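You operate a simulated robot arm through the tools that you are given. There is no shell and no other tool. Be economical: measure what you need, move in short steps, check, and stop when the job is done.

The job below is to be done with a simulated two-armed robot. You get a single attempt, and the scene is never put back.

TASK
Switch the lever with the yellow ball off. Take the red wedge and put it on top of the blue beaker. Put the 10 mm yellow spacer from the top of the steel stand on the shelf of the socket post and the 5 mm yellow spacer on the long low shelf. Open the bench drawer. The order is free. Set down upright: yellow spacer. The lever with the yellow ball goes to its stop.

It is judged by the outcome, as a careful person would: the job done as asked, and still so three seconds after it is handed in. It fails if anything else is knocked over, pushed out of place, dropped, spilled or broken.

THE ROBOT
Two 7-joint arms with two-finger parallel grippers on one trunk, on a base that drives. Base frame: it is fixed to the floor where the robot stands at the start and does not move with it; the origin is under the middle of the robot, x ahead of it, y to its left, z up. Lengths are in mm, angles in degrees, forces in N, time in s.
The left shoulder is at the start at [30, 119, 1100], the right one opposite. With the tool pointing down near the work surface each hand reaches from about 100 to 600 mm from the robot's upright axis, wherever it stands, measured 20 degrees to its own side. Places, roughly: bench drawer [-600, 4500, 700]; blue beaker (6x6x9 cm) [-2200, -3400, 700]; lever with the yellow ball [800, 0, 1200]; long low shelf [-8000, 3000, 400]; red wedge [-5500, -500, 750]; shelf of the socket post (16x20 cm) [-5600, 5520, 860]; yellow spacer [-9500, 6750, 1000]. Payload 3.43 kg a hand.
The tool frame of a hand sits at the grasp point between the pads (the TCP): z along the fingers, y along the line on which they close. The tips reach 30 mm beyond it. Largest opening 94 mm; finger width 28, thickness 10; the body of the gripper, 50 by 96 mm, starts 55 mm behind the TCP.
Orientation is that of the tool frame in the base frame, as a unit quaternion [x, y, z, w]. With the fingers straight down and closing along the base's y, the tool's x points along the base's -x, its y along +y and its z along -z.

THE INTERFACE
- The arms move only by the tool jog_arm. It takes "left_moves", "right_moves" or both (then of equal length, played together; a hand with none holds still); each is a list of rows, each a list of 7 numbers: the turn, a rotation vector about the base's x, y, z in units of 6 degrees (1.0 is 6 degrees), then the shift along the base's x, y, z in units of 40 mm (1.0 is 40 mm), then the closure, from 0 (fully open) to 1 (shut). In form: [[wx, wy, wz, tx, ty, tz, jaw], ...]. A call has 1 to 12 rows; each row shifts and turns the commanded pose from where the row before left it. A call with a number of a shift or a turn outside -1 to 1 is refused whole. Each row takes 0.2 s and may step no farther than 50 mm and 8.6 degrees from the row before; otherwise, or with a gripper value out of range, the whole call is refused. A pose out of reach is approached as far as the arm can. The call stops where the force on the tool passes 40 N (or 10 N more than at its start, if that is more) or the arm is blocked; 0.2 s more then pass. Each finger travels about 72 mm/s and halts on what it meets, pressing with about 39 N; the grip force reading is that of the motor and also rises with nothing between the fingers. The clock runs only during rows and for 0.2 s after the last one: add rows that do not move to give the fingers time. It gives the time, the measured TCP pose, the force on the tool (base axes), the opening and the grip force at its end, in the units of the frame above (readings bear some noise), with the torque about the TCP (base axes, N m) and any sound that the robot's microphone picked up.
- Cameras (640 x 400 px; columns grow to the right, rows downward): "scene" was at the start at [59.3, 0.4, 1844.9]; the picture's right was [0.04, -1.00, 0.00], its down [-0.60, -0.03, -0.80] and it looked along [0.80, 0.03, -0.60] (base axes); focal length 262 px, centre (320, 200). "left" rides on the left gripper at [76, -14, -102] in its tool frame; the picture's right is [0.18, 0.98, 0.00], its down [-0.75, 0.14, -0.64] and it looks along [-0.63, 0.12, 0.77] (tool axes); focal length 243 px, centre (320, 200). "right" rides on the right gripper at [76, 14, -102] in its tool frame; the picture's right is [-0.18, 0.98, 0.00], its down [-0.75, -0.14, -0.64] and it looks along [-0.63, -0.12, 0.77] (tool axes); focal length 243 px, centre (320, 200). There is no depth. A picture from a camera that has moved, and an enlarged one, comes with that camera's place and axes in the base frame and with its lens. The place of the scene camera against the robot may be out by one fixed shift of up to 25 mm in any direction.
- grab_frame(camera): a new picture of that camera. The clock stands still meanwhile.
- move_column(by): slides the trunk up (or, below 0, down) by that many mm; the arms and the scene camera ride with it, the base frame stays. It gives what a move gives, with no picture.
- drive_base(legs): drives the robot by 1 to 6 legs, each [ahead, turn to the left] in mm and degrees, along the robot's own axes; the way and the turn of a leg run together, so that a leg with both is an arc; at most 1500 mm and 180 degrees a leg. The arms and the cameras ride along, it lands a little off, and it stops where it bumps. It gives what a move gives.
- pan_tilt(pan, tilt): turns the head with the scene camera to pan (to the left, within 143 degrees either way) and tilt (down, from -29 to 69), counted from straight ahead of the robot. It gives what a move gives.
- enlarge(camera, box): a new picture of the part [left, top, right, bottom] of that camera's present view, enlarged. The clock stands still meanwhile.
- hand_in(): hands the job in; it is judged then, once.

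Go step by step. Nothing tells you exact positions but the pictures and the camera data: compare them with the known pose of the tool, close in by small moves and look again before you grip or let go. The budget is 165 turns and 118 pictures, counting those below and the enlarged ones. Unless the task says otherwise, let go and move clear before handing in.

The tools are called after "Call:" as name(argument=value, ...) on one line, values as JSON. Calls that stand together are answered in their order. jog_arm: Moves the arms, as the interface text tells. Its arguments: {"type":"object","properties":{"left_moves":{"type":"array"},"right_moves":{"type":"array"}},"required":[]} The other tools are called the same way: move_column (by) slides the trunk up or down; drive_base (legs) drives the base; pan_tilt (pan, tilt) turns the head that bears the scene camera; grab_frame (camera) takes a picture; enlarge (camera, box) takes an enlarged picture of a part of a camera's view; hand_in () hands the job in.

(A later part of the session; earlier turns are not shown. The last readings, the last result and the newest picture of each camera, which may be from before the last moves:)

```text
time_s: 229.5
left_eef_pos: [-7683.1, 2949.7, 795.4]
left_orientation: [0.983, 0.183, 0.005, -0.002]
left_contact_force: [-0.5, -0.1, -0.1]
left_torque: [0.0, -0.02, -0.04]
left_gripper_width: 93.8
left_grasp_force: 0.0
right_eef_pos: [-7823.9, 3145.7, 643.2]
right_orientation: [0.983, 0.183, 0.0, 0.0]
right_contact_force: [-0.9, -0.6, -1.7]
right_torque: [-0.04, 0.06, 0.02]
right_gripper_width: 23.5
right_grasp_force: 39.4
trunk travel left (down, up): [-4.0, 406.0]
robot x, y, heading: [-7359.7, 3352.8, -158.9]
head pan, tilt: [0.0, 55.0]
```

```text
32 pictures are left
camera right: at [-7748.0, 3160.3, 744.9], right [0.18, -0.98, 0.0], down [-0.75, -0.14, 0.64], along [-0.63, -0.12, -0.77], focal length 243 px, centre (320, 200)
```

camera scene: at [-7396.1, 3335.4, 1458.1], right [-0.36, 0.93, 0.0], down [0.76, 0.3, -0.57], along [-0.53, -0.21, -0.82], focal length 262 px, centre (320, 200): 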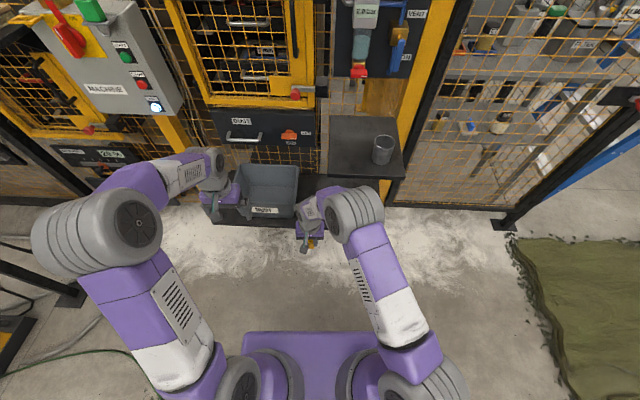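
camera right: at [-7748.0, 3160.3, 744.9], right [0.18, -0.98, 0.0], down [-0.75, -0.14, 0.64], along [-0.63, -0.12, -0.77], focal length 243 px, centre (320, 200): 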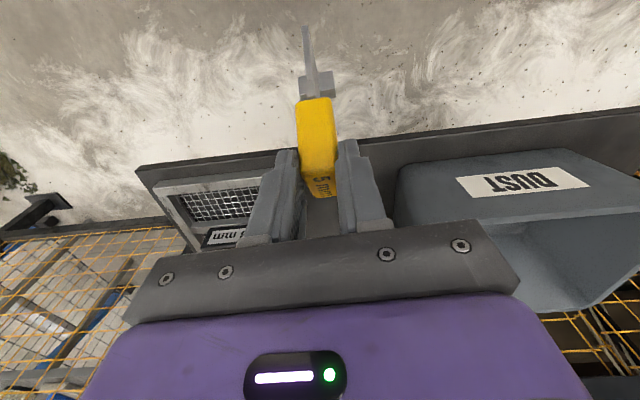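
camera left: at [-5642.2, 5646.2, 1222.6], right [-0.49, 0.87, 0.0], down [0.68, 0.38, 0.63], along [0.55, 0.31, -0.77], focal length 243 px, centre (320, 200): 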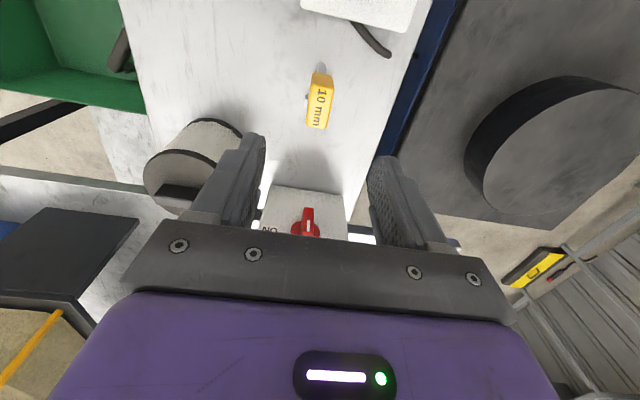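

The spacer leans about 31° in the grip (bottom toward me). I tilt the hand by the same amount, tips forward, to bring it upright.

Call:
jog_arm(right_moves=[[-0.308, 0.804, 0, 0, 0, 0, 1], [-0.308, 0.804, 0, 0, 0, 0, 1], [-0.308, 0.804, 0, 0, 0, 0, 1], [-0.308, 0.804, 0, 0, 0, 0, 1], [-0.308, 0.804, 0, 0, 0, 0, 1], [-0.308, 0.804, 0, 0, 0, 0, 1]])

Call:
enlarge(camera="scene", box=[270, 180, 370, 260])

Call:
grab_frame(camera="right")

```text
time_s: 230.9
left_eef_pos: [-7682.9, 2948.4, 796.0]
left_orientation: [0.983, 0.183, 0.006, -0.001]
left_contact_force: [-0.2, -0.5, 0.3]
left_torque: [0.0, -0.03, 0.01]
left_gripper_width: 94.0
left_grasp_force: 0.1
right_eef_pos: [-7822.8, 3144.8, 644.7]
right_orientation: [0.947, 0.176, -0.264, 0.047]
right_contact_force: [0.4, 0.5, -0.6]
right_torque: [0.05, -0.01, 0.02]
right_gripper_width: 23.3
right_grasp_force: 38.9
trunk travel left (down, up): [-4.0, 406.0]
robot x, y, heading: [-7359.5, 3353.5, -158.7]
head pan, tilt: [0.0, 55.0]
```

```text
5.00 times, centred on (320, 220) of scene
camera zoom: at [-7395.7, 3335.3, 1458.1], right [-0.36, 0.93, 0.0], down [0.76, 0.3, -0.57], along [-0.54, -0.21, -0.82], focal length 1311 px, centre (320, 100)
```

zoom: 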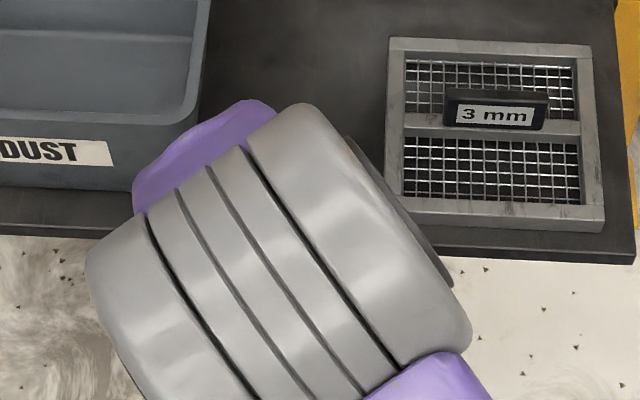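

```text
30 pictures are left
camera right: at [-7709.3, 3174.4, 691.5], right [0.21, -0.97, 0.09], down [-0.34, 0.02, 0.94], along [-0.92, -0.23, -0.33], focal length 243 px, centre (320, 200)
```

right: 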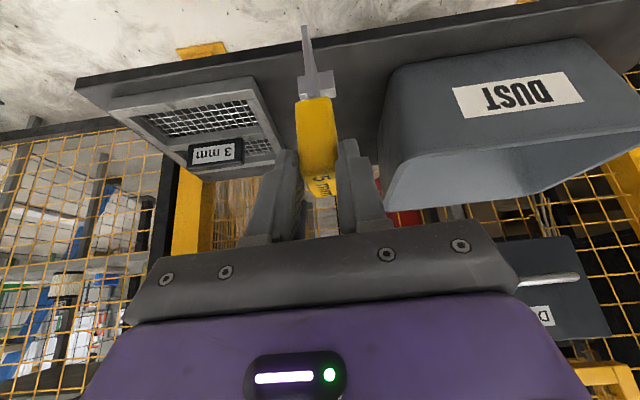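

From the contact geometry the shelf edge is at 585 ahead, z about 480. I move the upright spacer forward over the shelf at safe height.

Call:
jog_arm(right_moves=[[0, 0, 0, -0.717, -0.31, 0, 1], [0, 0, 0, -0.717, -0.31, 0, 1], [0, 0, 0, -0.717, -0.31, 0, 1], [0, 0, 0, -0.717, -0.31, 0, 1]])

Call:
enlarge(camera="scene", box=[270, 180, 370, 260])

Call:
grab_frame(camera="right")

```text
time_s: 231.9
left_eef_pos: [-7683.0, 2948.6, 796.1]
left_orientation: [0.983, 0.184, 0.006, -0.001]
left_contact_force: [0.0, -0.1, 0.4]
left_torque: [-0.01, -0.02, 0.01]
left_gripper_width: 94.1
left_grasp_force: 0.0
right_eef_pos: [-7938.1, 3096.1, 644.4]
right_orientation: [0.948, 0.176, -0.262, 0.047]
right_contact_force: [-1.1, 0.0, -1.7]
right_torque: [0.02, -0.05, -0.04]
right_gripper_width: 23.0
right_grasp_force: 39.1
trunk travel left (down, up): [-4.0, 406.0]
robot x, y, heading: [-7359.3, 3356.0, -158.9]
head pan, tilt: [0.0, 55.0]
```

```text
5.00 times, centred on (320, 220) of scene
camera zoom: at [-7396.2, 3335.4, 1458.1], right [-0.36, 0.93, 0.0], down [0.76, 0.3, -0.57], along [-0.53, -0.21, -0.82], focal length 1311 px, centre (320, 100)
```

zoom: 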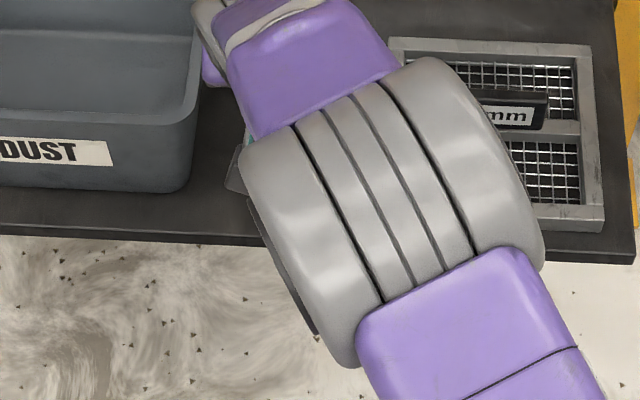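

```text
28 pictures are left
camera right: at [-7824.8, 3124.8, 691.1], right [0.21, -0.97, 0.09], down [-0.35, 0.02, 0.94], along [-0.92, -0.23, -0.33], focal length 243 px, centre (320, 200)
```

right: 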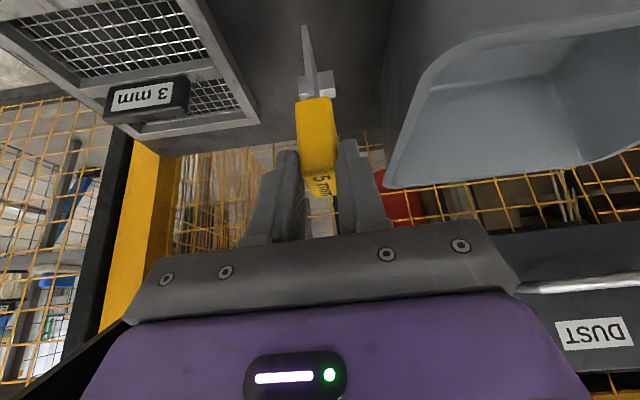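

The spacer is over the gap between grid and tray. I lower it slowly until it touches.

Call:
jog_arm(right_moves=[[0, 0, 0, 0, 0, -0.4, 1], [0, 0, 0, 0, 0, -0.4, 1], [0, 0, 0, 0, 0, -0.15, 1], [0, 0, 0, 0, 0, -0.1, 1], [0, 0, 0, 0, 0, -0.1, 1], [0, 0, 0, 0, 0, -0.1, 1], [0, 0, 0, 0, 0, 0, 1]])

Call:
grab_frame(camera="right")

```text
time_s: 233.5
left_eef_pos: [-7683.8, 2948.5, 795.3]
left_orientation: [0.983, 0.183, 0.006, -0.002]
left_contact_force: [1.0, 0.2, -0.7]
left_torque: [0.01, -0.04, 0.0]
left_gripper_width: 93.8
left_grasp_force: 0.1
right_eef_pos: [-7937.7, 3095.3, 593.9]
right_orientation: [0.947, 0.177, -0.263, 0.048]
right_contact_force: [-0.5, -0.4, -1.1]
right_torque: [0.03, -0.04, -0.04]
right_gripper_width: 23.2
right_grasp_force: 39.1
trunk travel left (down, up): [-4.0, 406.0]
robot x, y, heading: [-7358.3, 3353.7, -158.7]
head pan, tilt: [0.0, 55.0]
```

```text
27 pictures are left
camera right: at [-7824.3, 3124.9, 641.4], right [0.21, -0.97, 0.09], down [-0.34, 0.02, 0.94], along [-0.92, -0.23, -0.33], focal length 243 px, centre (320, 200)
```

right: 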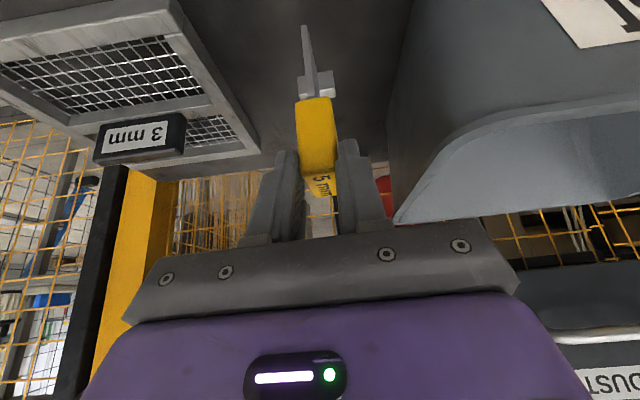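

No contact yet; continuing in 4 mm steps.

Call:
jog_arm(right_moves=[[0, 0, 0, 0, 0, -0.1, 1], [0, 0, 0, 0, 0, -0.1, 1], [0, 0, 0, 0, 0, -0.1, 1], [0, 0, 0, 0, 0, -0.1, 1], [0, 0, 0, 0, 0, 0, 1]])

```text
time_s: 234.7
left_eef_pos: [-7682.8, 2949.7, 795.9]
left_orientation: [0.983, 0.183, 0.006, -0.001]
left_contact_force: [-1.1, 0.1, -0.2]
left_torque: [0.03, -0.03, 0.01]
left_gripper_width: 93.8
left_grasp_force: 0.0
right_eef_pos: [-7938.4, 3095.4, 578.0]
right_orientation: [0.947, 0.177, -0.263, 0.048]
right_contact_force: [-0.9, 0.5, -1.5]
right_torque: [0.03, -0.02, 0.0]
right_gripper_width: 23.2
right_grasp_force: 39.0
trunk travel left (down, up): [-4.0, 406.0]
robot x, y, heading: [-7357.0, 3352.2, -159.0]
head pan, tilt: [0.0, 55.0]
```

Call:
jog_arm(right_moves=[[0, 0, 0, 0, 0, -0.1, 1], [0, 0, 0, 0, 0, -0.1, 1], [0, 0, 0, 0, 0, -0.1, 1], [0, 0, 0, 0, 0, -0.1, 1], [0, 0, 0, 0, 0, 0, 1]])

Call:
grab_frame(camera="right")

```text
time_s: 235.9
left_eef_pos: [-7681.9, 2949.2, 797.1]
left_orientation: [0.983, 0.183, 0.005, -0.001]
left_contact_force: [-0.3, -0.2, 0.6]
left_torque: [-0.03, 0.0, 0.02]
left_gripper_width: 94.1
left_grasp_force: 0.1
right_eef_pos: [-7938.3, 3093.4, 566.8]
right_orientation: [0.946, 0.177, -0.267, 0.05]
right_contact_force: [4.7, 5.2, 27.4]
right_torque: [-0.18, 0.87, -0.09]
right_gripper_width: 23.2
right_grasp_force: 39.1
trunk travel left (down, up): [-4.0, 406.0]
robot x, y, heading: [-7360.8, 3352.1, -158.7]
head pan, tilt: [0.0, 55.0]
```

```text
26 pictures are left
camera right: at [-7824.6, 3123.8, 613.3], right [0.21, -0.97, 0.1], down [-0.34, 0.02, 0.94], along [-0.92, -0.23, -0.32], focal length 243 px, centre (320, 200)
```

right: 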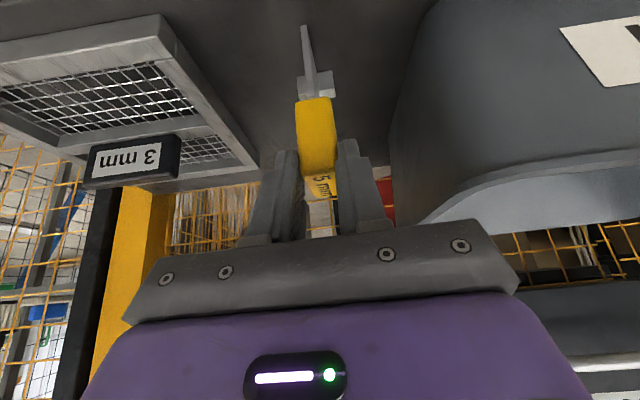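

It touched at the far end first (torque shows contact ahead of the grip), so the spacer still leans a little. I lift slightly, tilt 6° more and press again.

Call:
jog_arm(right_moves=[[0, 0, 0, 0, 0, 0.3, 1], [-0.18, 0.466, 0, 0, 0, 0.1, 1], [-0.18, 0.466, 0, 0, 0, 0, 1], [0, 0, 0, 0, 0, -0.1, 1], [0, 0, 0, 0, 0, -0.1, 1], [0, 0, 0, 0, 0, -0.08, 1], [0, 0, 0, 0, 0, 0, 1]])

```text
time_s: 237.5
left_eef_pos: [-7683.3, 2948.0, 795.4]
left_orientation: [0.983, 0.183, 0.006, -0.002]
left_contact_force: [0.2, 0.0, 0.8]
left_torque: [-0.01, 0.01, 0.0]
left_gripper_width: 93.9
left_grasp_force: 0.1
right_eef_pos: [-7937.9, 3094.5, 566.7]
right_orientation: [0.932, 0.174, -0.312, 0.057]
right_contact_force: [0.4, 0.2, -1.5]
right_torque: [0.01, -0.05, 0.01]
right_gripper_width: 23.4
right_grasp_force: 39.0
trunk travel left (down, up): [-4.0, 406.0]
robot x, y, heading: [-7358.0, 3350.6, -158.9]
head pan, tilt: [0.0, 55.0]
```

Call:
jog_arm(right_moves=[[0, 0, 0, 0, 0, -0.07, 1], [0, 0, 0, 0, 0, -0.07, 1], [0, 0, 0, 0, 0, 0, 1]])

```text
time_s: 238.3
left_eef_pos: [-7681.5, 2949.5, 797.3]
left_orientation: [0.983, 0.183, 0.005, -0.001]
left_contact_force: [0.1, 0.2, 0.2]
left_torque: [0.01, -0.05, -0.03]
left_gripper_width: 94.0
left_grasp_force: 0.2
right_eef_pos: [-7937.8, 3094.6, 565.8]
right_orientation: [0.931, 0.174, -0.315, 0.059]
right_contact_force: [6.8, 3.8, 23.7]
right_torque: [0.35, -0.48, -0.06]
right_gripper_width: 23.7
right_grasp_force: 38.8
trunk travel left (down, up): [-4.0, 406.0]
robot x, y, heading: [-7363.2, 3351.5, -158.9]
head pan, tilt: [0.0, 55.0]
```

The contact is now central under the spacer, so it sits flat. I relieve the load and open gently.

Call:
jog_arm(right_moves=[[0, 0, 0, 0, 0, 0.05, 1], [0, 0, 0, 0, 0, 0.02, 1], [0, 0, 0, 0, 0, 0, 0.95], [0, 0, 0, 0, 0, 0, 0.75], [0, 0, 0, 0, 0, 0, 0.6], [0, 0, 0, 0, 0, 0, 0.5], [0, 0, 0, 0, 0, 0, 0.5]])

Call:
grab_frame(camera="right")

```text
time_s: 239.9
left_eef_pos: [-7683.5, 2948.4, 795.7]
left_orientation: [0.983, 0.183, 0.006, -0.001]
left_contact_force: [0.1, -0.6, -0.2]
left_torque: [0.0, 0.02, -0.03]
left_gripper_width: 94.0
left_grasp_force: 0.1
right_eef_pos: [-7938.6, 3096.0, 563.2]
right_orientation: [0.932, 0.174, -0.312, 0.057]
right_contact_force: [0.2, 0.0, 0.4]
right_torque: [0.0, -0.01, 0.01]
right_gripper_width: 47.1
right_grasp_force: 0.1
trunk travel left (down, up): [-4.0, 406.0]
robot x, y, heading: [-7360.2, 3351.8, -158.7]
head pan, tilt: [0.0, 55.0]
```

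```text
25 pictures are left
camera right: at [-7819.9, 3126.6, 598.6], right [0.22, -0.97, 0.11], down [-0.25, 0.05, 0.97], along [-0.94, -0.24, -0.23], focal length 243 px, centre (320, 200)
```

right: 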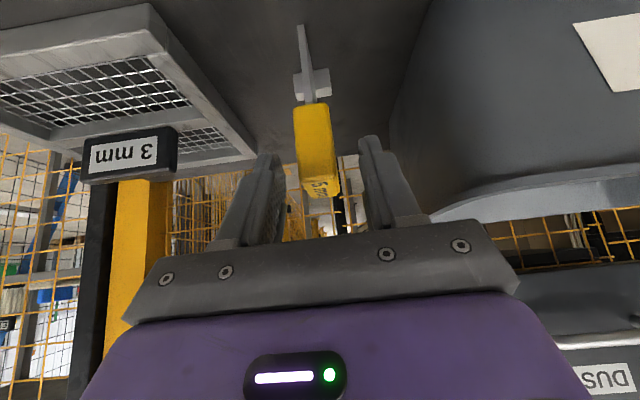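

The spacer stands on its own. I withdraw along the finger axis and check.

Call:
jog_arm(right_moves=[[0, 0, 0, 0.42, 0.163, 0.6, 0.5], [0, 0, 0, 0.42, 0.163, 0.6, 0.5], [0, 0, 0, 0.42, 0.163, 0.6, 0.5], [0, 0, 0, 0.5, 0.2, 0.6, 0.4], [0, 0, 0, 0.5, 0.2, 0.6, 0.2]])

Call:
grab_frame(camera="right")

```text
time_s: 241.1
left_eef_pos: [-7683.2, 2949.8, 795.3]
left_orientation: [0.983, 0.183, 0.005, -0.001]
left_contact_force: [-0.5, 1.1, 0.3]
left_torque: [-0.02, 0.01, 0.05]
left_gripper_width: 94.3
left_grasp_force: 0.0
right_eef_pos: [-7847.0, 3130.1, 682.9]
right_orientation: [0.932, 0.175, -0.313, 0.057]
right_contact_force: [-0.5, -0.2, 0.7]
right_torque: [0.01, 0.03, 0.02]
right_gripper_width: 75.3
right_grasp_force: 0.0
trunk travel left (down, up): [-4.0, 406.0]
robot x, y, heading: [-7358.6, 3352.9, -158.8]
head pan, tilt: [0.0, 55.0]
```

```text
24 pictures are left
camera right: at [-7729.0, 3162.3, 719.3], right [0.22, -0.97, 0.11], down [-0.25, 0.05, 0.97], along [-0.94, -0.24, -0.23], focal length 243 px, centre (320, 200)
```

right: 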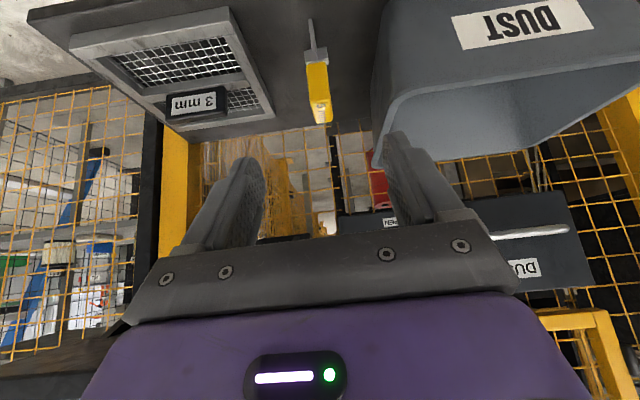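

The 5 mm spacer stands upright on the long low shelf. I retract and straighten the right hand, raise the trunk, back off and look toward the red wedge.

Call:
jog_arm(right_moves=[[0.315, -0.822, 0, 0.45, 0.18, 0.3, 0.1], [0.315, -0.822, 0, 0.45, 0.18, 0.3, 0], [0.315, -0.822, 0, 0.45, 0.18, 0.3, 0], [0.315, -0.822, 0, 0.3, 0.12, 0.3, 0], [0.315, -0.822, 0, 0, 0.3, 0.3, 0], [0.315, -0.822, 0, 0, 0.4, 0.3, 0], [0.315, -0.822, 0, 0, 0.4, 0.3, 0]])

Call:
move_column(by=380)

Call:
drive_base(legs=[[-350, 0], [0, 100]])

Call:
pan_tilt(pan=0, tilt=20)

Call:
grab_frame(camera="scene")

```text
time_s: 242.7
left_eef_pos: [-7684.6, 2948.9, 795.2]
left_orientation: [0.983, 0.183, 0.005, -0.002]
left_contact_force: [0.3, 0.4, -0.1]
left_torque: [-0.01, -0.02, 0.03]
left_gripper_width: 94.1
left_grasp_force: 0.1
right_eef_pos: [-7780.4, 3200.9, 767.4]
right_orientation: [0.983, 0.184, 0.001, 0.0]
right_contact_force: [-0.1, -1.1, 0.0]
right_torque: [0.01, 0.0, -0.03]
right_gripper_width: 94.1
right_grasp_force: 0.0
trunk travel left (down, up): [-4.0, 406.0]
robot x, y, heading: [-7357.3, 3355.8, -158.9]
head pan, tilt: [0.0, 55.0]
```

```text
time_s: 246.3
left_eef_pos: [-7682.5, 2949.2, 1175.2]
left_orientation: [0.983, 0.182, 0.006, -0.001]
left_contact_force: [-0.5, -0.6, 0.2]
left_torque: [0.02, 0.01, 0.01]
left_gripper_width: 93.9
left_grasp_force: 0.1
right_eef_pos: [-7782.5, 3200.8, 1146.2]
right_orientation: [0.983, 0.184, 0.0, 0.0]
right_contact_force: [-0.9, -0.1, 0.4]
right_torque: [0.0, 0.03, -0.02]
right_gripper_width: 93.7
right_grasp_force: 0.0
trunk travel left (down, up): [-384.0, 26.0]
robot x, y, heading: [-7355.5, 3354.4, -159.0]
head pan, tilt: [0.0, 55.0]
```

```text
time_s: 252.8
left_eef_pos: [-6578.2, 3230.4, 1175.3]
left_orientation: [0.493, 0.87, 0.004, -0.006]
left_contact_force: [-1.1, -0.6, -0.5]
left_torque: [0.0, -0.01, 0.0]
left_gripper_width: 94.2
left_grasp_force: 0.1
right_eef_pos: [-6809.7, 3090.2, 1147.8]
right_orientation: [0.493, 0.87, 0.0, 0.0]
right_contact_force: [-0.3, 0.3, 0.7]
right_torque: [-0.01, 0.0, 0.0]
right_gripper_width: 93.8
right_grasp_force: 0.0
trunk travel left (down, up): [-384.0, 26.0]
robot x, y, heading: [-7034.6, 3479.9, -59.2]
head pan, tilt: [0.0, 55.0]
```

```text
time_s: 253.8
left_eef_pos: [-6578.4, 3230.3, 1175.2]
left_orientation: [0.493, 0.87, 0.003, -0.006]
left_contact_force: [-0.2, 0.4, -0.7]
left_torque: [0.0, 0.0, 0.03]
left_gripper_width: 94.1
left_grasp_force: 0.1
right_eef_pos: [-6808.5, 3088.0, 1146.8]
right_orientation: [0.493, 0.87, 0.0, 0.0]
right_contact_force: [-0.4, -0.4, -0.7]
right_torque: [0.02, 0.01, 0.02]
right_gripper_width: 94.0
right_grasp_force: 0.0
trunk travel left (down, up): [-384.0, 26.0]
robot x, y, heading: [-7030.8, 3477.7, -59.1]
head pan, tilt: [0.0, 20.0]
```

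```text
23 pictures are left
camera scene: at [-6997.2, 3422.7, 1890.1], right [-0.86, -0.51, 0.0], down [-0.18, 0.29, -0.94], along [0.48, -0.81, -0.34], focal length 262 px, centre (320, 200)
```

scene: 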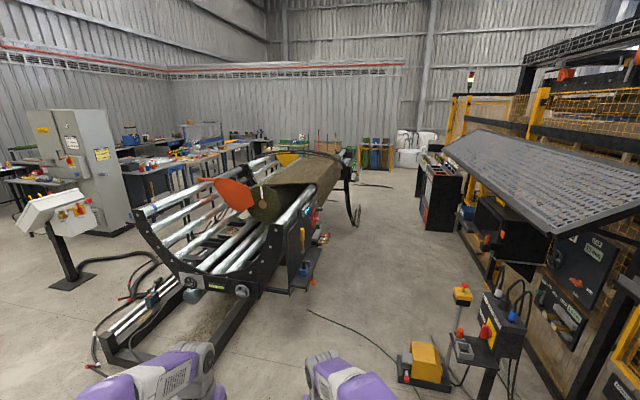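

The wedge should be near pixel (364, 180), just behind the roll machine's end. I zoom there.

Call:
enlarge(camera="scene", box=[280, 130, 440, 240])

```text
3.64 times, centred on (360, 185) of scene
camera zoom: at [-6997.2, 3422.7, 1890.1], right [-0.86, -0.51, 0.0], down [-0.18, 0.29, -0.94], along [0.48, -0.81, -0.34], focal length 953 px, centre (174, 254)
```

zoom: 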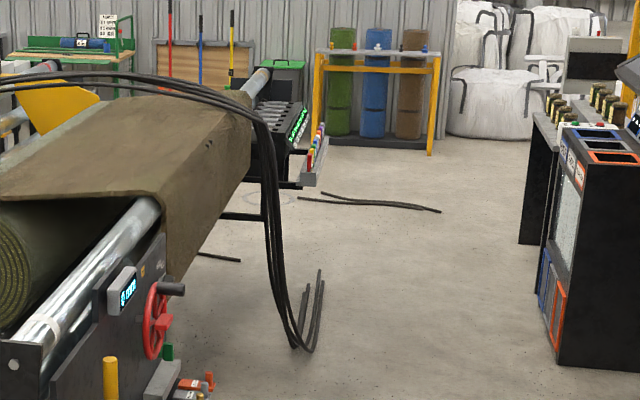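

I zoom further on the machine's end ledge with coloured items, to see if the red wedge is there.

Call:
enlarge(camera="scene", box=[335, 150, 375, 190])

```text
10.00 times, centred on (355, 170) of scene
camera zoom: at [-6997.2, 3422.7, 1890.1], right [-0.86, -0.51, 0.0], down [-0.18, 0.29, -0.94], along [0.48, -0.81, -0.34], focal length 2622 px, centre (-30, 500)
```

zoom: 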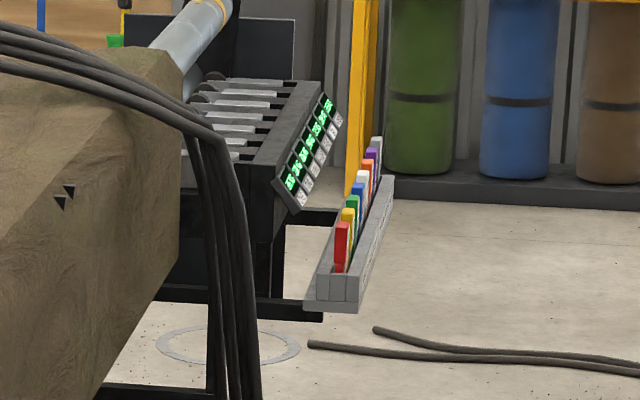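

A rack at the machine's end holds a row of coloured wedges; the red one is nearest, at about (-5350, -570, 800). I drive down the aisle (carefully past the pedal) to stand in front of it.

Call:
drive_base(legs=[[0, -10.7], [1000, 0], [850, 0], [0, -10.4], [1300, 0], [1000, 0]])

```text
time_s: 275.5
left_eef_pos: [-5697.8, -935.1, 1175.4]
left_orientation: [0.647, 0.763, 0.005, -0.004]
left_contact_force: [0.0, -1.0, -0.4]
left_torque: [0.01, 0.03, -0.05]
left_gripper_width: 93.8
left_grasp_force: 0.1
right_eef_pos: [-5964.9, -981.1, 1147.6]
right_orientation: [0.647, 0.763, 0.0, 0.0]
right_contact_force: [-0.7, 0.5, 0.6]
right_torque: [0.03, -0.04, -0.02]
right_gripper_width: 93.9
right_grasp_force: 0.0
trunk travel left (down, up): [-384.0, 26.0]
robot x, y, heading: [-6026.9, -532.5, -80.7]
head pan, tilt: [0.0, 20.0]
```

No obstruction. I turn to face the rack and look.

Call:
drive_base(legs=[[0, 98.5]])

Call:
pan_tilt(pan=0, tilt=45)

Call:
grab_frame(camera="scene")

```text
time_s: 280.0
left_eef_pos: [-5674.4, -156.3, 1175.4]
left_orientation: [-0.147, 0.989, -0.001, -0.006]
left_contact_force: [0.4, 0.5, 0.0]
left_torque: [0.03, 0.02, -0.03]
left_gripper_width: 94.0
left_grasp_force: 0.0
right_eef_pos: [-5595.2, -413.1, 1147.3]
right_orientation: [-0.147, 0.989, 0.0, 0.0]
right_contact_force: [-0.1, -0.2, 0.2]
right_torque: [0.02, 0.01, -0.05]
right_gripper_width: 93.9
right_grasp_force: 0.0
trunk travel left (down, up): [-384.0, 26.0]
robot x, y, heading: [-6028.0, -533.7, 16.9]
head pan, tilt: [0.0, 20.0]
```

```text
time_s: 280.9
left_eef_pos: [-5675.8, -154.5, 1176.7]
left_orientation: [-0.147, 0.989, -0.001, -0.006]
left_contact_force: [-1.0, 0.5, -0.2]
left_torque: [0.01, 0.01, 0.03]
left_gripper_width: 93.9
left_grasp_force: 0.1
right_eef_pos: [-5595.2, -413.9, 1147.1]
right_orientation: [-0.147, 0.989, -0.001, -0.001]
right_contact_force: [-0.5, -1.1, -0.1]
right_torque: [0.02, -0.01, 0.0]
right_gripper_width: 93.9
right_grasp_force: 0.1
trunk travel left (down, up): [-384.0, 26.0]
robot x, y, heading: [-6029.8, -534.6, 16.9]
head pan, tilt: [0.0, 45.0]
```

```text
20 pictures are left
camera scene: at [-5977.3, -523.4, 1851.6], right [0.29, -0.96, 0.0], down [-0.68, -0.21, -0.71], along [0.68, 0.21, -0.71], focal length 262 px, centre (320, 200)
```

scene: 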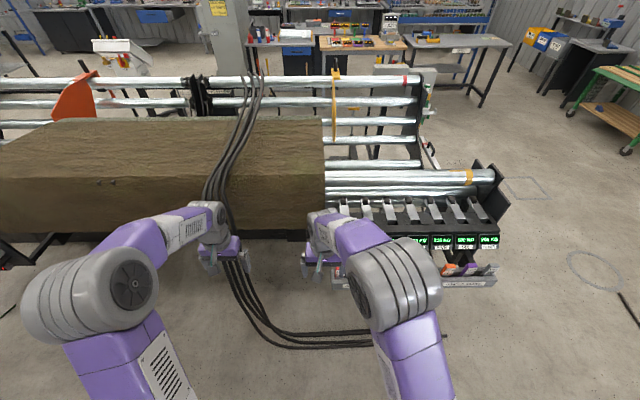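

The wedge rack is right in front; the red one is hidden behind my right hand, so I look with the right hand's camera.

Call:
grab_frame(camera="right")

```text
19 pictures are left
camera right: at [-5674.4, -421.6, 1248.8], right [-0.11, 0.99, 0.0], down [0.76, 0.09, 0.64], along [0.64, 0.07, -0.77], focal length 243 px, centre (320, 200)
```

right: 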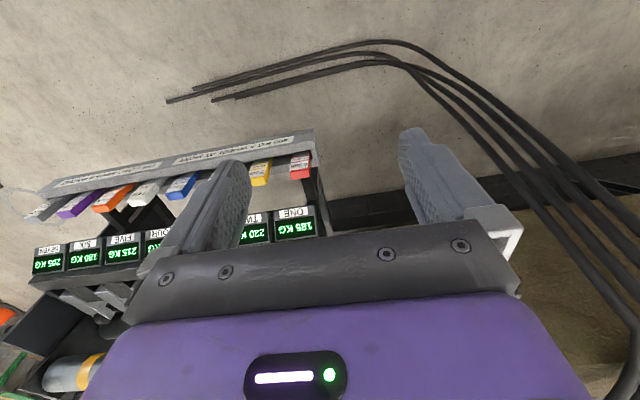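

The red wedge's top is at about (-5406, -433, 820). I zoom for its size and its neighbours.

Call:
enlarge(camera="right", box=[225, 120, 345, 220])

```text
4.00 times, centred on (285, 170) of right
camera zoom: at [-5674.4, -421.6, 1248.8], right [-0.11, 0.99, 0.0], down [0.76, 0.09, 0.64], along [0.64, 0.07, -0.77], focal length 970 px, centre (460, 320)
```

zoom: 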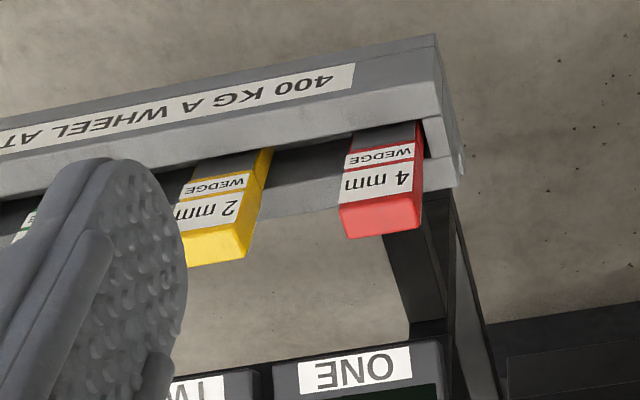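

The wedges stand upright in a tray, the red "4 mm" one about 38 mm wide with its top at z about 858. I bring the right hand above it, part-open to fit between neighbours.

Call:
jog_arm(right_moves=[[0, 0, 0, 0.79, -0.067, -0.7, 0.32], [0, 0, 0, 0.79, -0.067, -0.7, 0.32], [0, 0, 0, 0.79, -0.067, -0.7, 0.32], [0, 0, 0, 0.79, -0.067, -0.7, 0.32], [0, 0, 0, 0.79, -0.067, -0.7, 0.32], [0, 0, 0, 0.79, -0.067, -0.7, 0.32]])

Call:
grab_frame(camera="right")

```text
time_s: 282.3
left_eef_pos: [-5673.6, -154.7, 1176.6]
left_orientation: [-0.147, 0.989, -0.001, -0.007]
left_contact_force: [0.2, 0.5, 0.4]
left_torque: [0.0, -0.02, 0.01]
left_gripper_width: 94.0
left_grasp_force: 0.1
right_eef_pos: [-5405.7, -428.6, 978.5]
right_orientation: [-0.148, 0.989, -0.001, -0.001]
right_contact_force: [0.8, 1.2, 0.2]
right_torque: [0.0, 0.01, -0.01]
right_gripper_width: 63.9
right_grasp_force: 0.0
trunk travel left (down, up): [-384.0, 26.0]
robot x, y, heading: [-6028.5, -533.9, 16.7]
head pan, tilt: [0.0, 45.0]
```

```text
17 pictures are left
camera right: at [-5484.3, -436.9, 1079.4], right [-0.11, 0.99, 0.0], down [0.76, 0.09, 0.64], along [0.64, 0.07, -0.77], focal length 243 px, centre (320, 200)
```

right: 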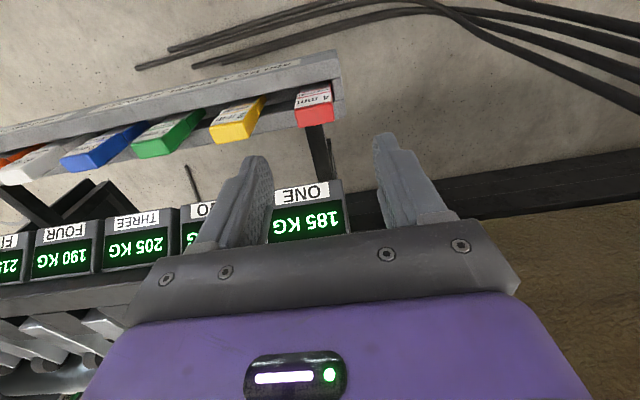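

Wedge top re-measured at (-5397, -434, ~845). I descend so the pads straddle its upper part, and look before gripping.

Call:
jog_arm(right_moves=[[0, 0, 0, 0.1, -0.07, -0.78, 0.32], [0, 0, 0, 0.1, -0.07, -0.78, 0.32], [0, 0, 0, 0, 0, -0.78, 0.32], [0, 0, 0, 0, 0, -0.78, 0.32], [0, 0, 0, 0, 0, -0.7, 0.32]])

Call:
grab_frame(camera="right")

```text
time_s: 283.5
left_eef_pos: [-5675.5, -154.3, 1174.6]
left_orientation: [-0.147, 0.989, -0.001, -0.006]
left_contact_force: [-0.3, 1.1, -0.6]
left_torque: [0.0, -0.02, 0.0]
left_gripper_width: 93.8
left_grasp_force: 0.0
right_eef_pos: [-5423.1, -448.0, 834.2]
right_orientation: [-0.148, 0.989, 0.0, 0.001]
right_contact_force: [0.2, 0.2, 0.8]
right_torque: [0.0, 0.01, -0.02]
right_gripper_width: 63.8
right_grasp_force: 0.1
right hand out of reach, approached as far as the arm can: row 3, 4, 5
trunk travel left (down, up): [-384.0, 26.0]
robot x, y, heading: [-6028.7, -535.5, 17.0]
head pan, tilt: [0.0, 45.0]
```

```text
16 pictures are left
camera right: at [-5502.0, -455.1, 934.9], right [-0.11, 0.99, 0.0], down [0.76, 0.09, 0.64], along [0.64, 0.07, -0.77], focal length 243 px, centre (320, 200)
```

right: 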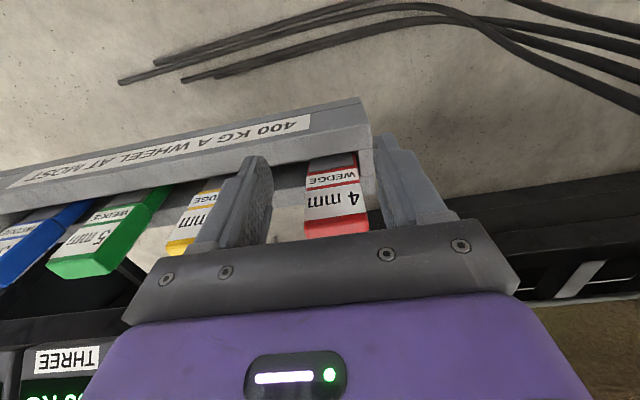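

It is slightly out of reach. I rise, drive 70 mm closer, and re-align.

Call:
jog_arm(right_moves=[[0, 0, 0, 0, 0, 0.9, 0.32], [0, 0, 0, 0, 0, 0.9, 0.32], [0, 0, 0, 0, 0, 0.6, 0.32]])

Call:
drive_base(legs=[[70, 0]])

```text
time_s: 284.3
left_eef_pos: [-5676.5, -155.1, 1175.0]
left_orientation: [-0.147, 0.989, -0.001, -0.006]
left_contact_force: [0.0, -0.1, -0.1]
left_torque: [0.02, -0.01, 0.01]
left_gripper_width: 93.9
left_grasp_force: 0.0
right_eef_pos: [-5423.7, -447.1, 930.7]
right_orientation: [-0.147, 0.989, 0.0, 0.0]
right_contact_force: [-0.2, 0.3, 0.7]
right_torque: [-0.01, 0.01, 0.02]
right_gripper_width: 64.1
right_grasp_force: 0.1
trunk travel left (down, up): [-384.0, 26.0]
robot x, y, heading: [-6028.4, -529.0, 17.1]
head pan, tilt: [0.0, 45.0]
```

```text
time_s: 285.3
left_eef_pos: [-5607.3, -133.9, 1174.2]
left_orientation: [-0.147, 0.989, -0.001, -0.006]
left_contact_force: [1.0, -0.8, 0.0]
left_torque: [-0.02, 0.02, -0.03]
left_gripper_width: 93.9
left_grasp_force: 0.0
right_eef_pos: [-5356.7, -426.7, 930.5]
right_orientation: [-0.148, 0.989, 0.0, 0.0]
right_contact_force: [0.7, 0.1, 0.3]
right_torque: [-0.02, 0.0, 0.01]
right_gripper_width: 63.9
right_grasp_force: 0.1
trunk travel left (down, up): [-384.0, 26.0]
robot x, y, heading: [-5963.2, -515.3, 16.9]
head pan, tilt: [0.0, 45.0]
```

Now I shift back onto the wedge at (-5402, -435) and descend.

Call:
jog_arm(right_moves=[[0, 0, 0, -0.56, -0.1, 0, 0.32], [0, 0, 0, -0.56, -0.1, 0, 0.32], [0, 0, 0, 0, 0, -0.9, 0.32], [0, 0, 0, 0, 0, -0.9, 0.32], [0, 0, 0, 0, 0, -0.9, 0.32], [0, 0, 0, 0, 0, 0, 0.32]])

Call:
grab_frame(camera="right")

```text
time_s: 286.7
left_eef_pos: [-5609.0, -133.7, 1174.9]
left_orientation: [-0.146, 0.989, -0.001, -0.007]
left_contact_force: [-0.3, -0.3, 0.1]
left_torque: [0.01, 0.03, 0.01]
left_gripper_width: 94.0
left_grasp_force: 0.1
right_eef_pos: [-5401.7, -432.8, 821.7]
right_orientation: [-0.147, 0.989, 0.001, 0.0]
right_contact_force: [0.1, 0.1, 1.3]
right_torque: [0.03, 0.0, 0.0]
right_gripper_width: 63.9
right_grasp_force: 0.0
trunk travel left (down, up): [-384.0, 26.0]
robot x, y, heading: [-5958.5, -514.7, 16.9]
head pan, tilt: [0.0, 45.0]
```

```text
15 pictures are left
camera right: at [-5480.4, -442.3, 924.0], right [-0.11, 0.99, 0.0], down [0.76, 0.09, 0.64], along [0.64, 0.07, -0.77], focal length 243 px, centre (320, 200)
```

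right: 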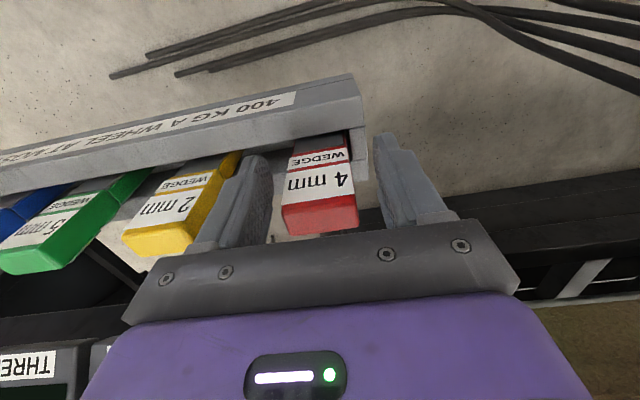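

The red wedge is centred between the pads. I close and lift a little.

Call:
jog_arm(right_moves=[[0, 0, 0, 0, 0, 0, 0.5], [0, 0, 0, 0, 0, 0, 0.7], [0, 0, 0, 0, 0, 0, 1], [0, 0, 0, 0, 0, 0, 1]])

Call:
jog_arm(right_moves=[[0, 0, 0, 0, 0, 0.3, 1], [0, 0, 0, 0, 0, 0.6, 1], [0, 0, 0, 0, 0, 0.9, 1], [0, 0, 0, 0, 0, 0.9, 1], [0, 0, 0, 0, 0, 0.9, 1], [0, 0, 0, 0, 0, 0.9, 1], [0, 0, 0, 0, 0, 0.9, 1]])

Call:
drive_base(legs=[[-250, 0]])

Call:
grab_frame(camera="right")

Call:
enlarge(camera="scene", box=[280, 170, 440, 290])

```text
time_s: 287.7
left_eef_pos: [-5609.7, -136.4, 1175.1]
left_orientation: [-0.147, 0.989, -0.002, -0.007]
left_contact_force: [-0.3, 0.6, -0.2]
left_torque: [-0.01, -0.01, 0.0]
left_gripper_width: 93.8
left_grasp_force: 0.2
right_eef_pos: [-5401.6, -433.5, 822.1]
right_orientation: [-0.148, 0.989, 0.0, 0.0]
right_contact_force: [0.4, -0.5, 0.2]
right_torque: [-0.06, -0.06, -0.04]
right_gripper_width: 44.0
right_grasp_force: 39.0
trunk travel left (down, up): [-384.0, 26.0]
robot x, y, heading: [-5960.6, -518.7, 17.1]
head pan, tilt: [0.0, 45.0]
```

```text
time_s: 289.3
left_eef_pos: [-5609.6, -134.3, 1176.4]
left_orientation: [-0.146, 0.989, -0.001, -0.006]
left_contact_force: [1.1, 0.0, 0.4]
left_torque: [-0.02, 0.0, 0.06]
left_gripper_width: 94.2
left_grasp_force: 0.0
right_eef_pos: [-5403.1, -434.4, 1039.5]
right_orientation: [-0.148, 0.989, 0.0, -0.001]
right_contact_force: [0.0, -0.5, -3.5]
right_torque: [0.0, 0.03, 0.01]
right_gripper_width: 43.8
right_grasp_force: 39.3
trunk travel left (down, up): [-384.0, 26.0]
robot x, y, heading: [-5960.0, -516.1, 17.1]
head pan, tilt: [0.0, 45.0]
```

```text
time_s: 291.1
left_eef_pos: [-5846.6, -205.3, 1176.2]
left_orientation: [-0.147, 0.989, -0.001, -0.007]
left_contact_force: [-0.4, 0.2, -0.3]
left_torque: [0.0, -0.02, -0.02]
left_gripper_width: 94.1
left_grasp_force: 0.0
right_eef_pos: [-5639.5, -506.9, 1038.8]
right_orientation: [-0.147, 0.989, 0.0, 0.0]
right_contact_force: [0.1, 0.3, -3.6]
right_torque: [-0.02, 0.04, 0.0]
right_gripper_width: 43.9
right_grasp_force: 39.0
trunk travel left (down, up): [-384.0, 26.0]
robot x, y, heading: [-6195.2, -585.8, 16.8]
head pan, tilt: [0.0, 45.0]
```

```text
14 pictures are left
camera right: at [-5717.6, -515.1, 1139.5], right [-0.11, 0.99, 0.0], down [0.76, 0.09, 0.64], along [0.64, 0.07, -0.77], focal length 243 px, centre (320, 200)
```

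right: 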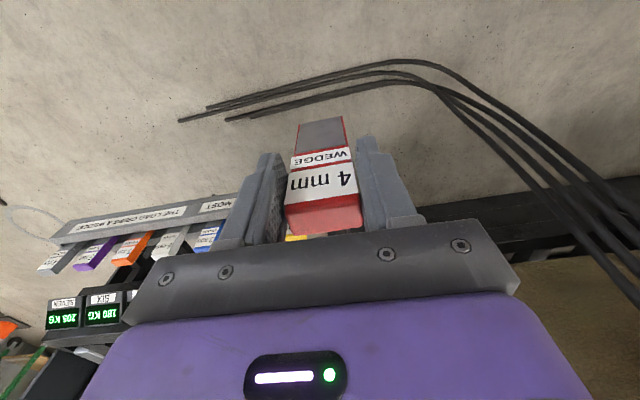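

```text
3.33 times, centred on (360, 230) of scene
camera zoom: at [-6147.7, -575.3, 1851.5], right [0.29, -0.96, 0.0], down [-0.68, -0.21, -0.71], along [0.68, 0.21, -0.71], focal length 874 px, centre (187, 100)
```

zoom: 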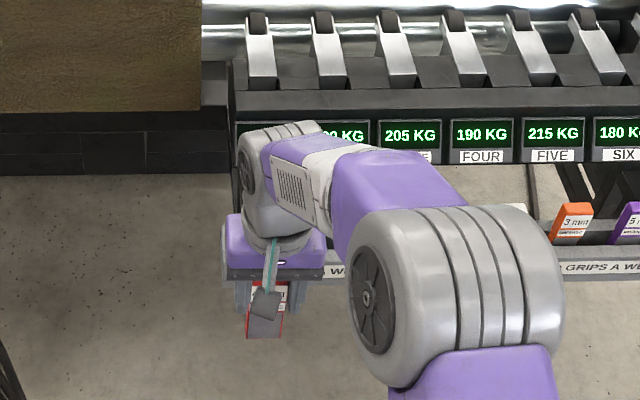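

The red wedge is held firmly (44 mm wide, tapering). I turn toward the blue beaker at (-2200, -3400) and look for a clear way.

Call:
drive_base(legs=[[0, -62]])

Call:
pan_tilt(pan=8, tilt=18)

Call:
grab_frame(camera="scene")

```text
time_s: 294.4
left_eef_pos: [-5691.2, -723.1, 1174.9]
left_orientation: [0.38, 0.925, 0.003, -0.005]
left_contact_force: [0.0, 0.1, -0.8]
left_torque: [0.0, 0.02, 0.02]
left_gripper_width: 94.1
left_grasp_force: 0.0
right_eef_pos: [-5857.1, -1047.1, 1037.9]
right_orientation: [0.379, 0.926, 0.0, -0.001]
right_contact_force: [1.0, 0.4, -2.5]
right_torque: [0.01, 0.03, -0.03]
right_gripper_width: 43.9
right_grasp_force: 38.7
trunk travel left (down, up): [-384.0, 26.0]
robot x, y, heading: [-6183.4, -583.1, -44.7]
head pan, tilt: [0.0, 45.0]
stopped in leg 1: the robot was blocked; the commanded pose is now the measured one
```

```text
time_s: 295.4
left_eef_pos: [-5691.9, -722.4, 1175.5]
left_orientation: [0.38, 0.925, 0.002, -0.006]
left_contact_force: [0.1, -0.4, -0.6]
left_torque: [0.0, -0.01, -0.02]
left_gripper_width: 94.2
left_grasp_force: 0.1
right_eef_pos: [-5857.5, -1048.3, 1037.3]
right_orientation: [0.38, 0.925, 0.0, 0.0]
right_contact_force: [-0.4, -0.5, -3.8]
right_torque: [0.04, 0.03, 0.0]
right_gripper_width: 43.8
right_grasp_force: 38.9
trunk travel left (down, up): [-384.0, 26.0]
robot x, y, heading: [-6184.9, -582.1, -44.3]
head pan, tilt: [8.0, 18.0]
```

```text
12 pictures are left
camera scene: at [-6127.6, -620.3, 1893.4], right [-0.6, -0.8, 0.0], down [-0.25, 0.18, -0.95], along [0.76, -0.57, -0.31], focal length 262 px, centre (320, 200)
```

scene: 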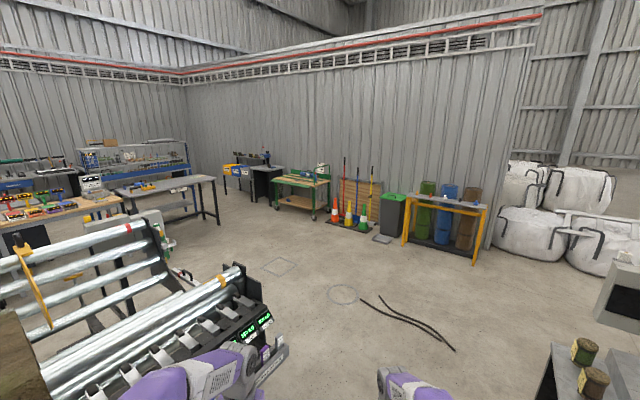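

The beaker should be at pixel (313, 181): the green cart in the distance. The turn ended against the bench corner behind me, so I'll move off forward next. Zooming on the cart.

Call:
enlarge(camera="scene", box=[260, 150, 350, 220])

```text
5.71 times, centred on (305, 185) of scene
camera zoom: at [-6127.6, -620.3, 1893.4], right [-0.6, -0.8, 0.0], down [-0.25, 0.18, -0.95], along [0.76, -0.57, -0.31], focal length 1498 px, centre (406, 286)
```

zoom: 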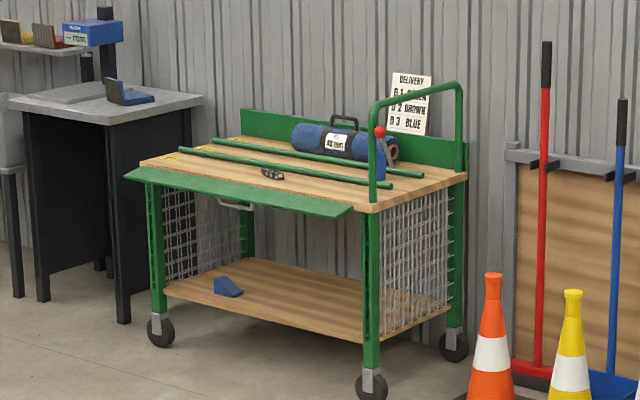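

A blue beaker stands at the right end of the green cart, about (-2260, -3410). I drive there through the clear floor, around the cables, and stop about 1.2 m in front of it.

Call:
drive_base(legs=[[300, -6.3], [1370, 0], [0, 40.5], [1250, 0], [1208, 0], [0, -58]])

Call:
pan_tilt(pan=0, tilt=35)

Call:
grab_frame(camera="scene")

```text
time_s: 319.9
left_eef_pos: [-2331.7, -2663.3, 1174.7]
left_orientation: [0.572, 0.82, 0.004, -0.004]
left_contact_force: [1.0, -0.3, -0.7]
left_torque: [0.04, 0.0, -0.02]
left_gripper_width: 94.0
left_grasp_force: 0.0
right_eef_pos: [-2618.2, -2888.4, 1038.3]
right_orientation: [0.571, 0.821, -0.001, 0.0]
right_contact_force: [0.7, -0.4, -3.9]
right_torque: [0.03, 0.03, 0.01]
right_gripper_width: 43.9
right_grasp_force: 39.0
trunk travel left (down, up): [-384.0, 26.0]
robot x, y, heading: [-2712.2, -2329.0, -69.7]
head pan, tilt: [8.0, 18.0]
```

```text
time_s: 320.7
left_eef_pos: [-2331.7, -2663.9, 1174.5]
left_orientation: [0.573, 0.82, 0.003, -0.005]
left_contact_force: [-0.6, -0.4, 0.3]
left_torque: [0.01, -0.01, 0.0]
left_gripper_width: 93.7
left_grasp_force: 0.0
right_eef_pos: [-2619.5, -2888.0, 1039.1]
right_orientation: [0.571, 0.821, 0.0, 0.001]
right_contact_force: [0.2, 0.2, -3.0]
right_torque: [0.07, 0.0, 0.0]
right_gripper_width: 43.8
right_grasp_force: 39.5
trunk travel left (down, up): [-384.0, 26.0]
robot x, y, heading: [-2718.2, -2330.3, -69.5]
head pan, tilt: [0.0, 35.0]
```

```text
10 pictures are left
camera scene: at [-2694.8, -2386.2, 1866.4], right [-0.94, -0.35, 0.0], down [-0.2, 0.54, -0.82], along [0.28, -0.77, -0.57], focal length 262 px, centre (320, 200)
```

scene: 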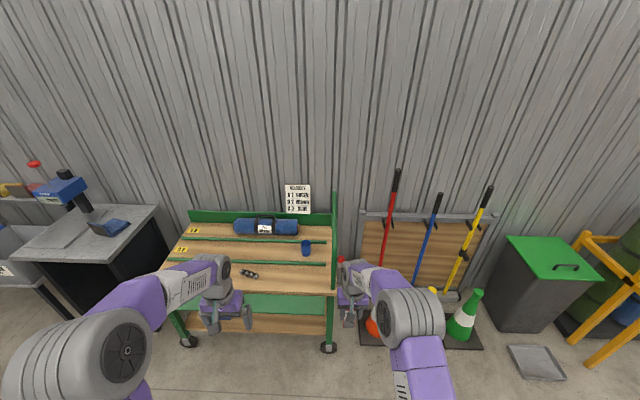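

The blue beaker is clearly visible on the cart between two rods. I zoom in for measurement.

Call:
enlarge(camera="scene", box=[265, 215, 355, 325])

```text
3.64 times, centred on (310, 270) of scene
camera zoom: at [-2694.8, -2386.2, 1866.4], right [-0.94, -0.35, 0.0], down [-0.2, 0.54, -0.82], along [0.28, -0.77, -0.57], focal length 953 px, centre (356, -54)
```

zoom: 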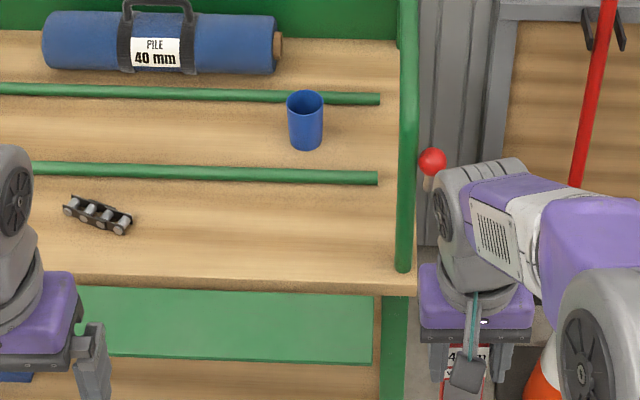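

The beaker (open cup) stands at about (-2215, -3430), rim z about 750, with the cart's green hoop to its right. I shift 290 mm left to keep the right arm clear of the hoop, then close in 500 mm.

Call:
drive_base(legs=[[0, 90], [290, 0], [0, -90], [500, 0]])

Call:
pan_tilt(pan=-8, tilt=52)

Call:
grab_frame(camera="scene")

```text
time_s: 332.9
left_eef_pos: [-1898.3, -3036.3, 1176.1]
left_orientation: [0.577, 0.816, 0.003, -0.005]
left_contact_force: [-1.3, 0.4, 0.5]
left_torque: [0.06, 0.03, 0.0]
left_gripper_width: 94.2
left_grasp_force: 0.0
right_eef_pos: [-2189.9, -3258.1, 1038.3]
right_orientation: [0.576, 0.817, 0.0, 0.0]
right_contact_force: [-0.7, 0.2, -4.5]
right_torque: [0.07, 0.01, 0.02]
right_gripper_width: 43.8
right_grasp_force: 39.2
trunk travel left (down, up): [-384.0, 26.0]
robot x, y, heading: [-2280.5, -2689.6, -70.5]
head pan, tilt: [0.0, 35.0]
```

```text
time_s: 333.7
left_eef_pos: [-1897.1, -3037.7, 1175.7]
left_orientation: [0.577, 0.817, 0.004, -0.005]
left_contact_force: [0.0, 0.7, -0.3]
left_torque: [-0.02, 0.01, -0.01]
left_gripper_width: 93.9
left_grasp_force: 0.1
right_eef_pos: [-2188.5, -3257.8, 1037.7]
right_orientation: [0.577, 0.817, 0.0, 0.0]
right_contact_force: [0.1, -0.5, -2.8]
right_torque: [0.05, 0.03, -0.02]
right_gripper_width: 43.7
right_grasp_force: 38.6
trunk travel left (down, up): [-384.0, 26.0]
robot x, y, heading: [-2280.5, -2696.0, -70.1]
head pan, tilt: [-8.0, 52.0]
```

```text
8 pictures are left
camera scene: at [-2273.0, -2744.7, 1842.0], right [-0.98, -0.2, 0.0], down [-0.16, 0.77, -0.62], along [0.12, -0.6, -0.79], focal length 262 px, centre (320, 200)
```

scene: 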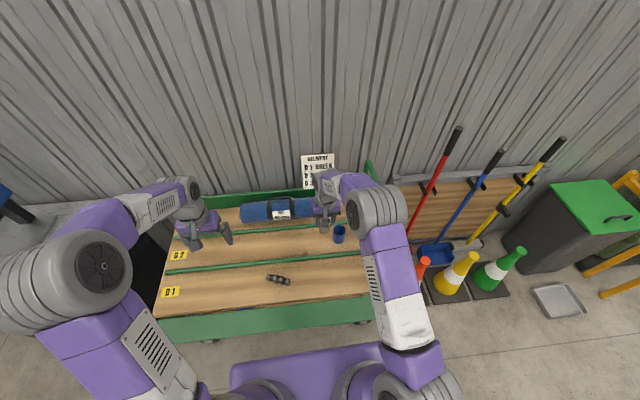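

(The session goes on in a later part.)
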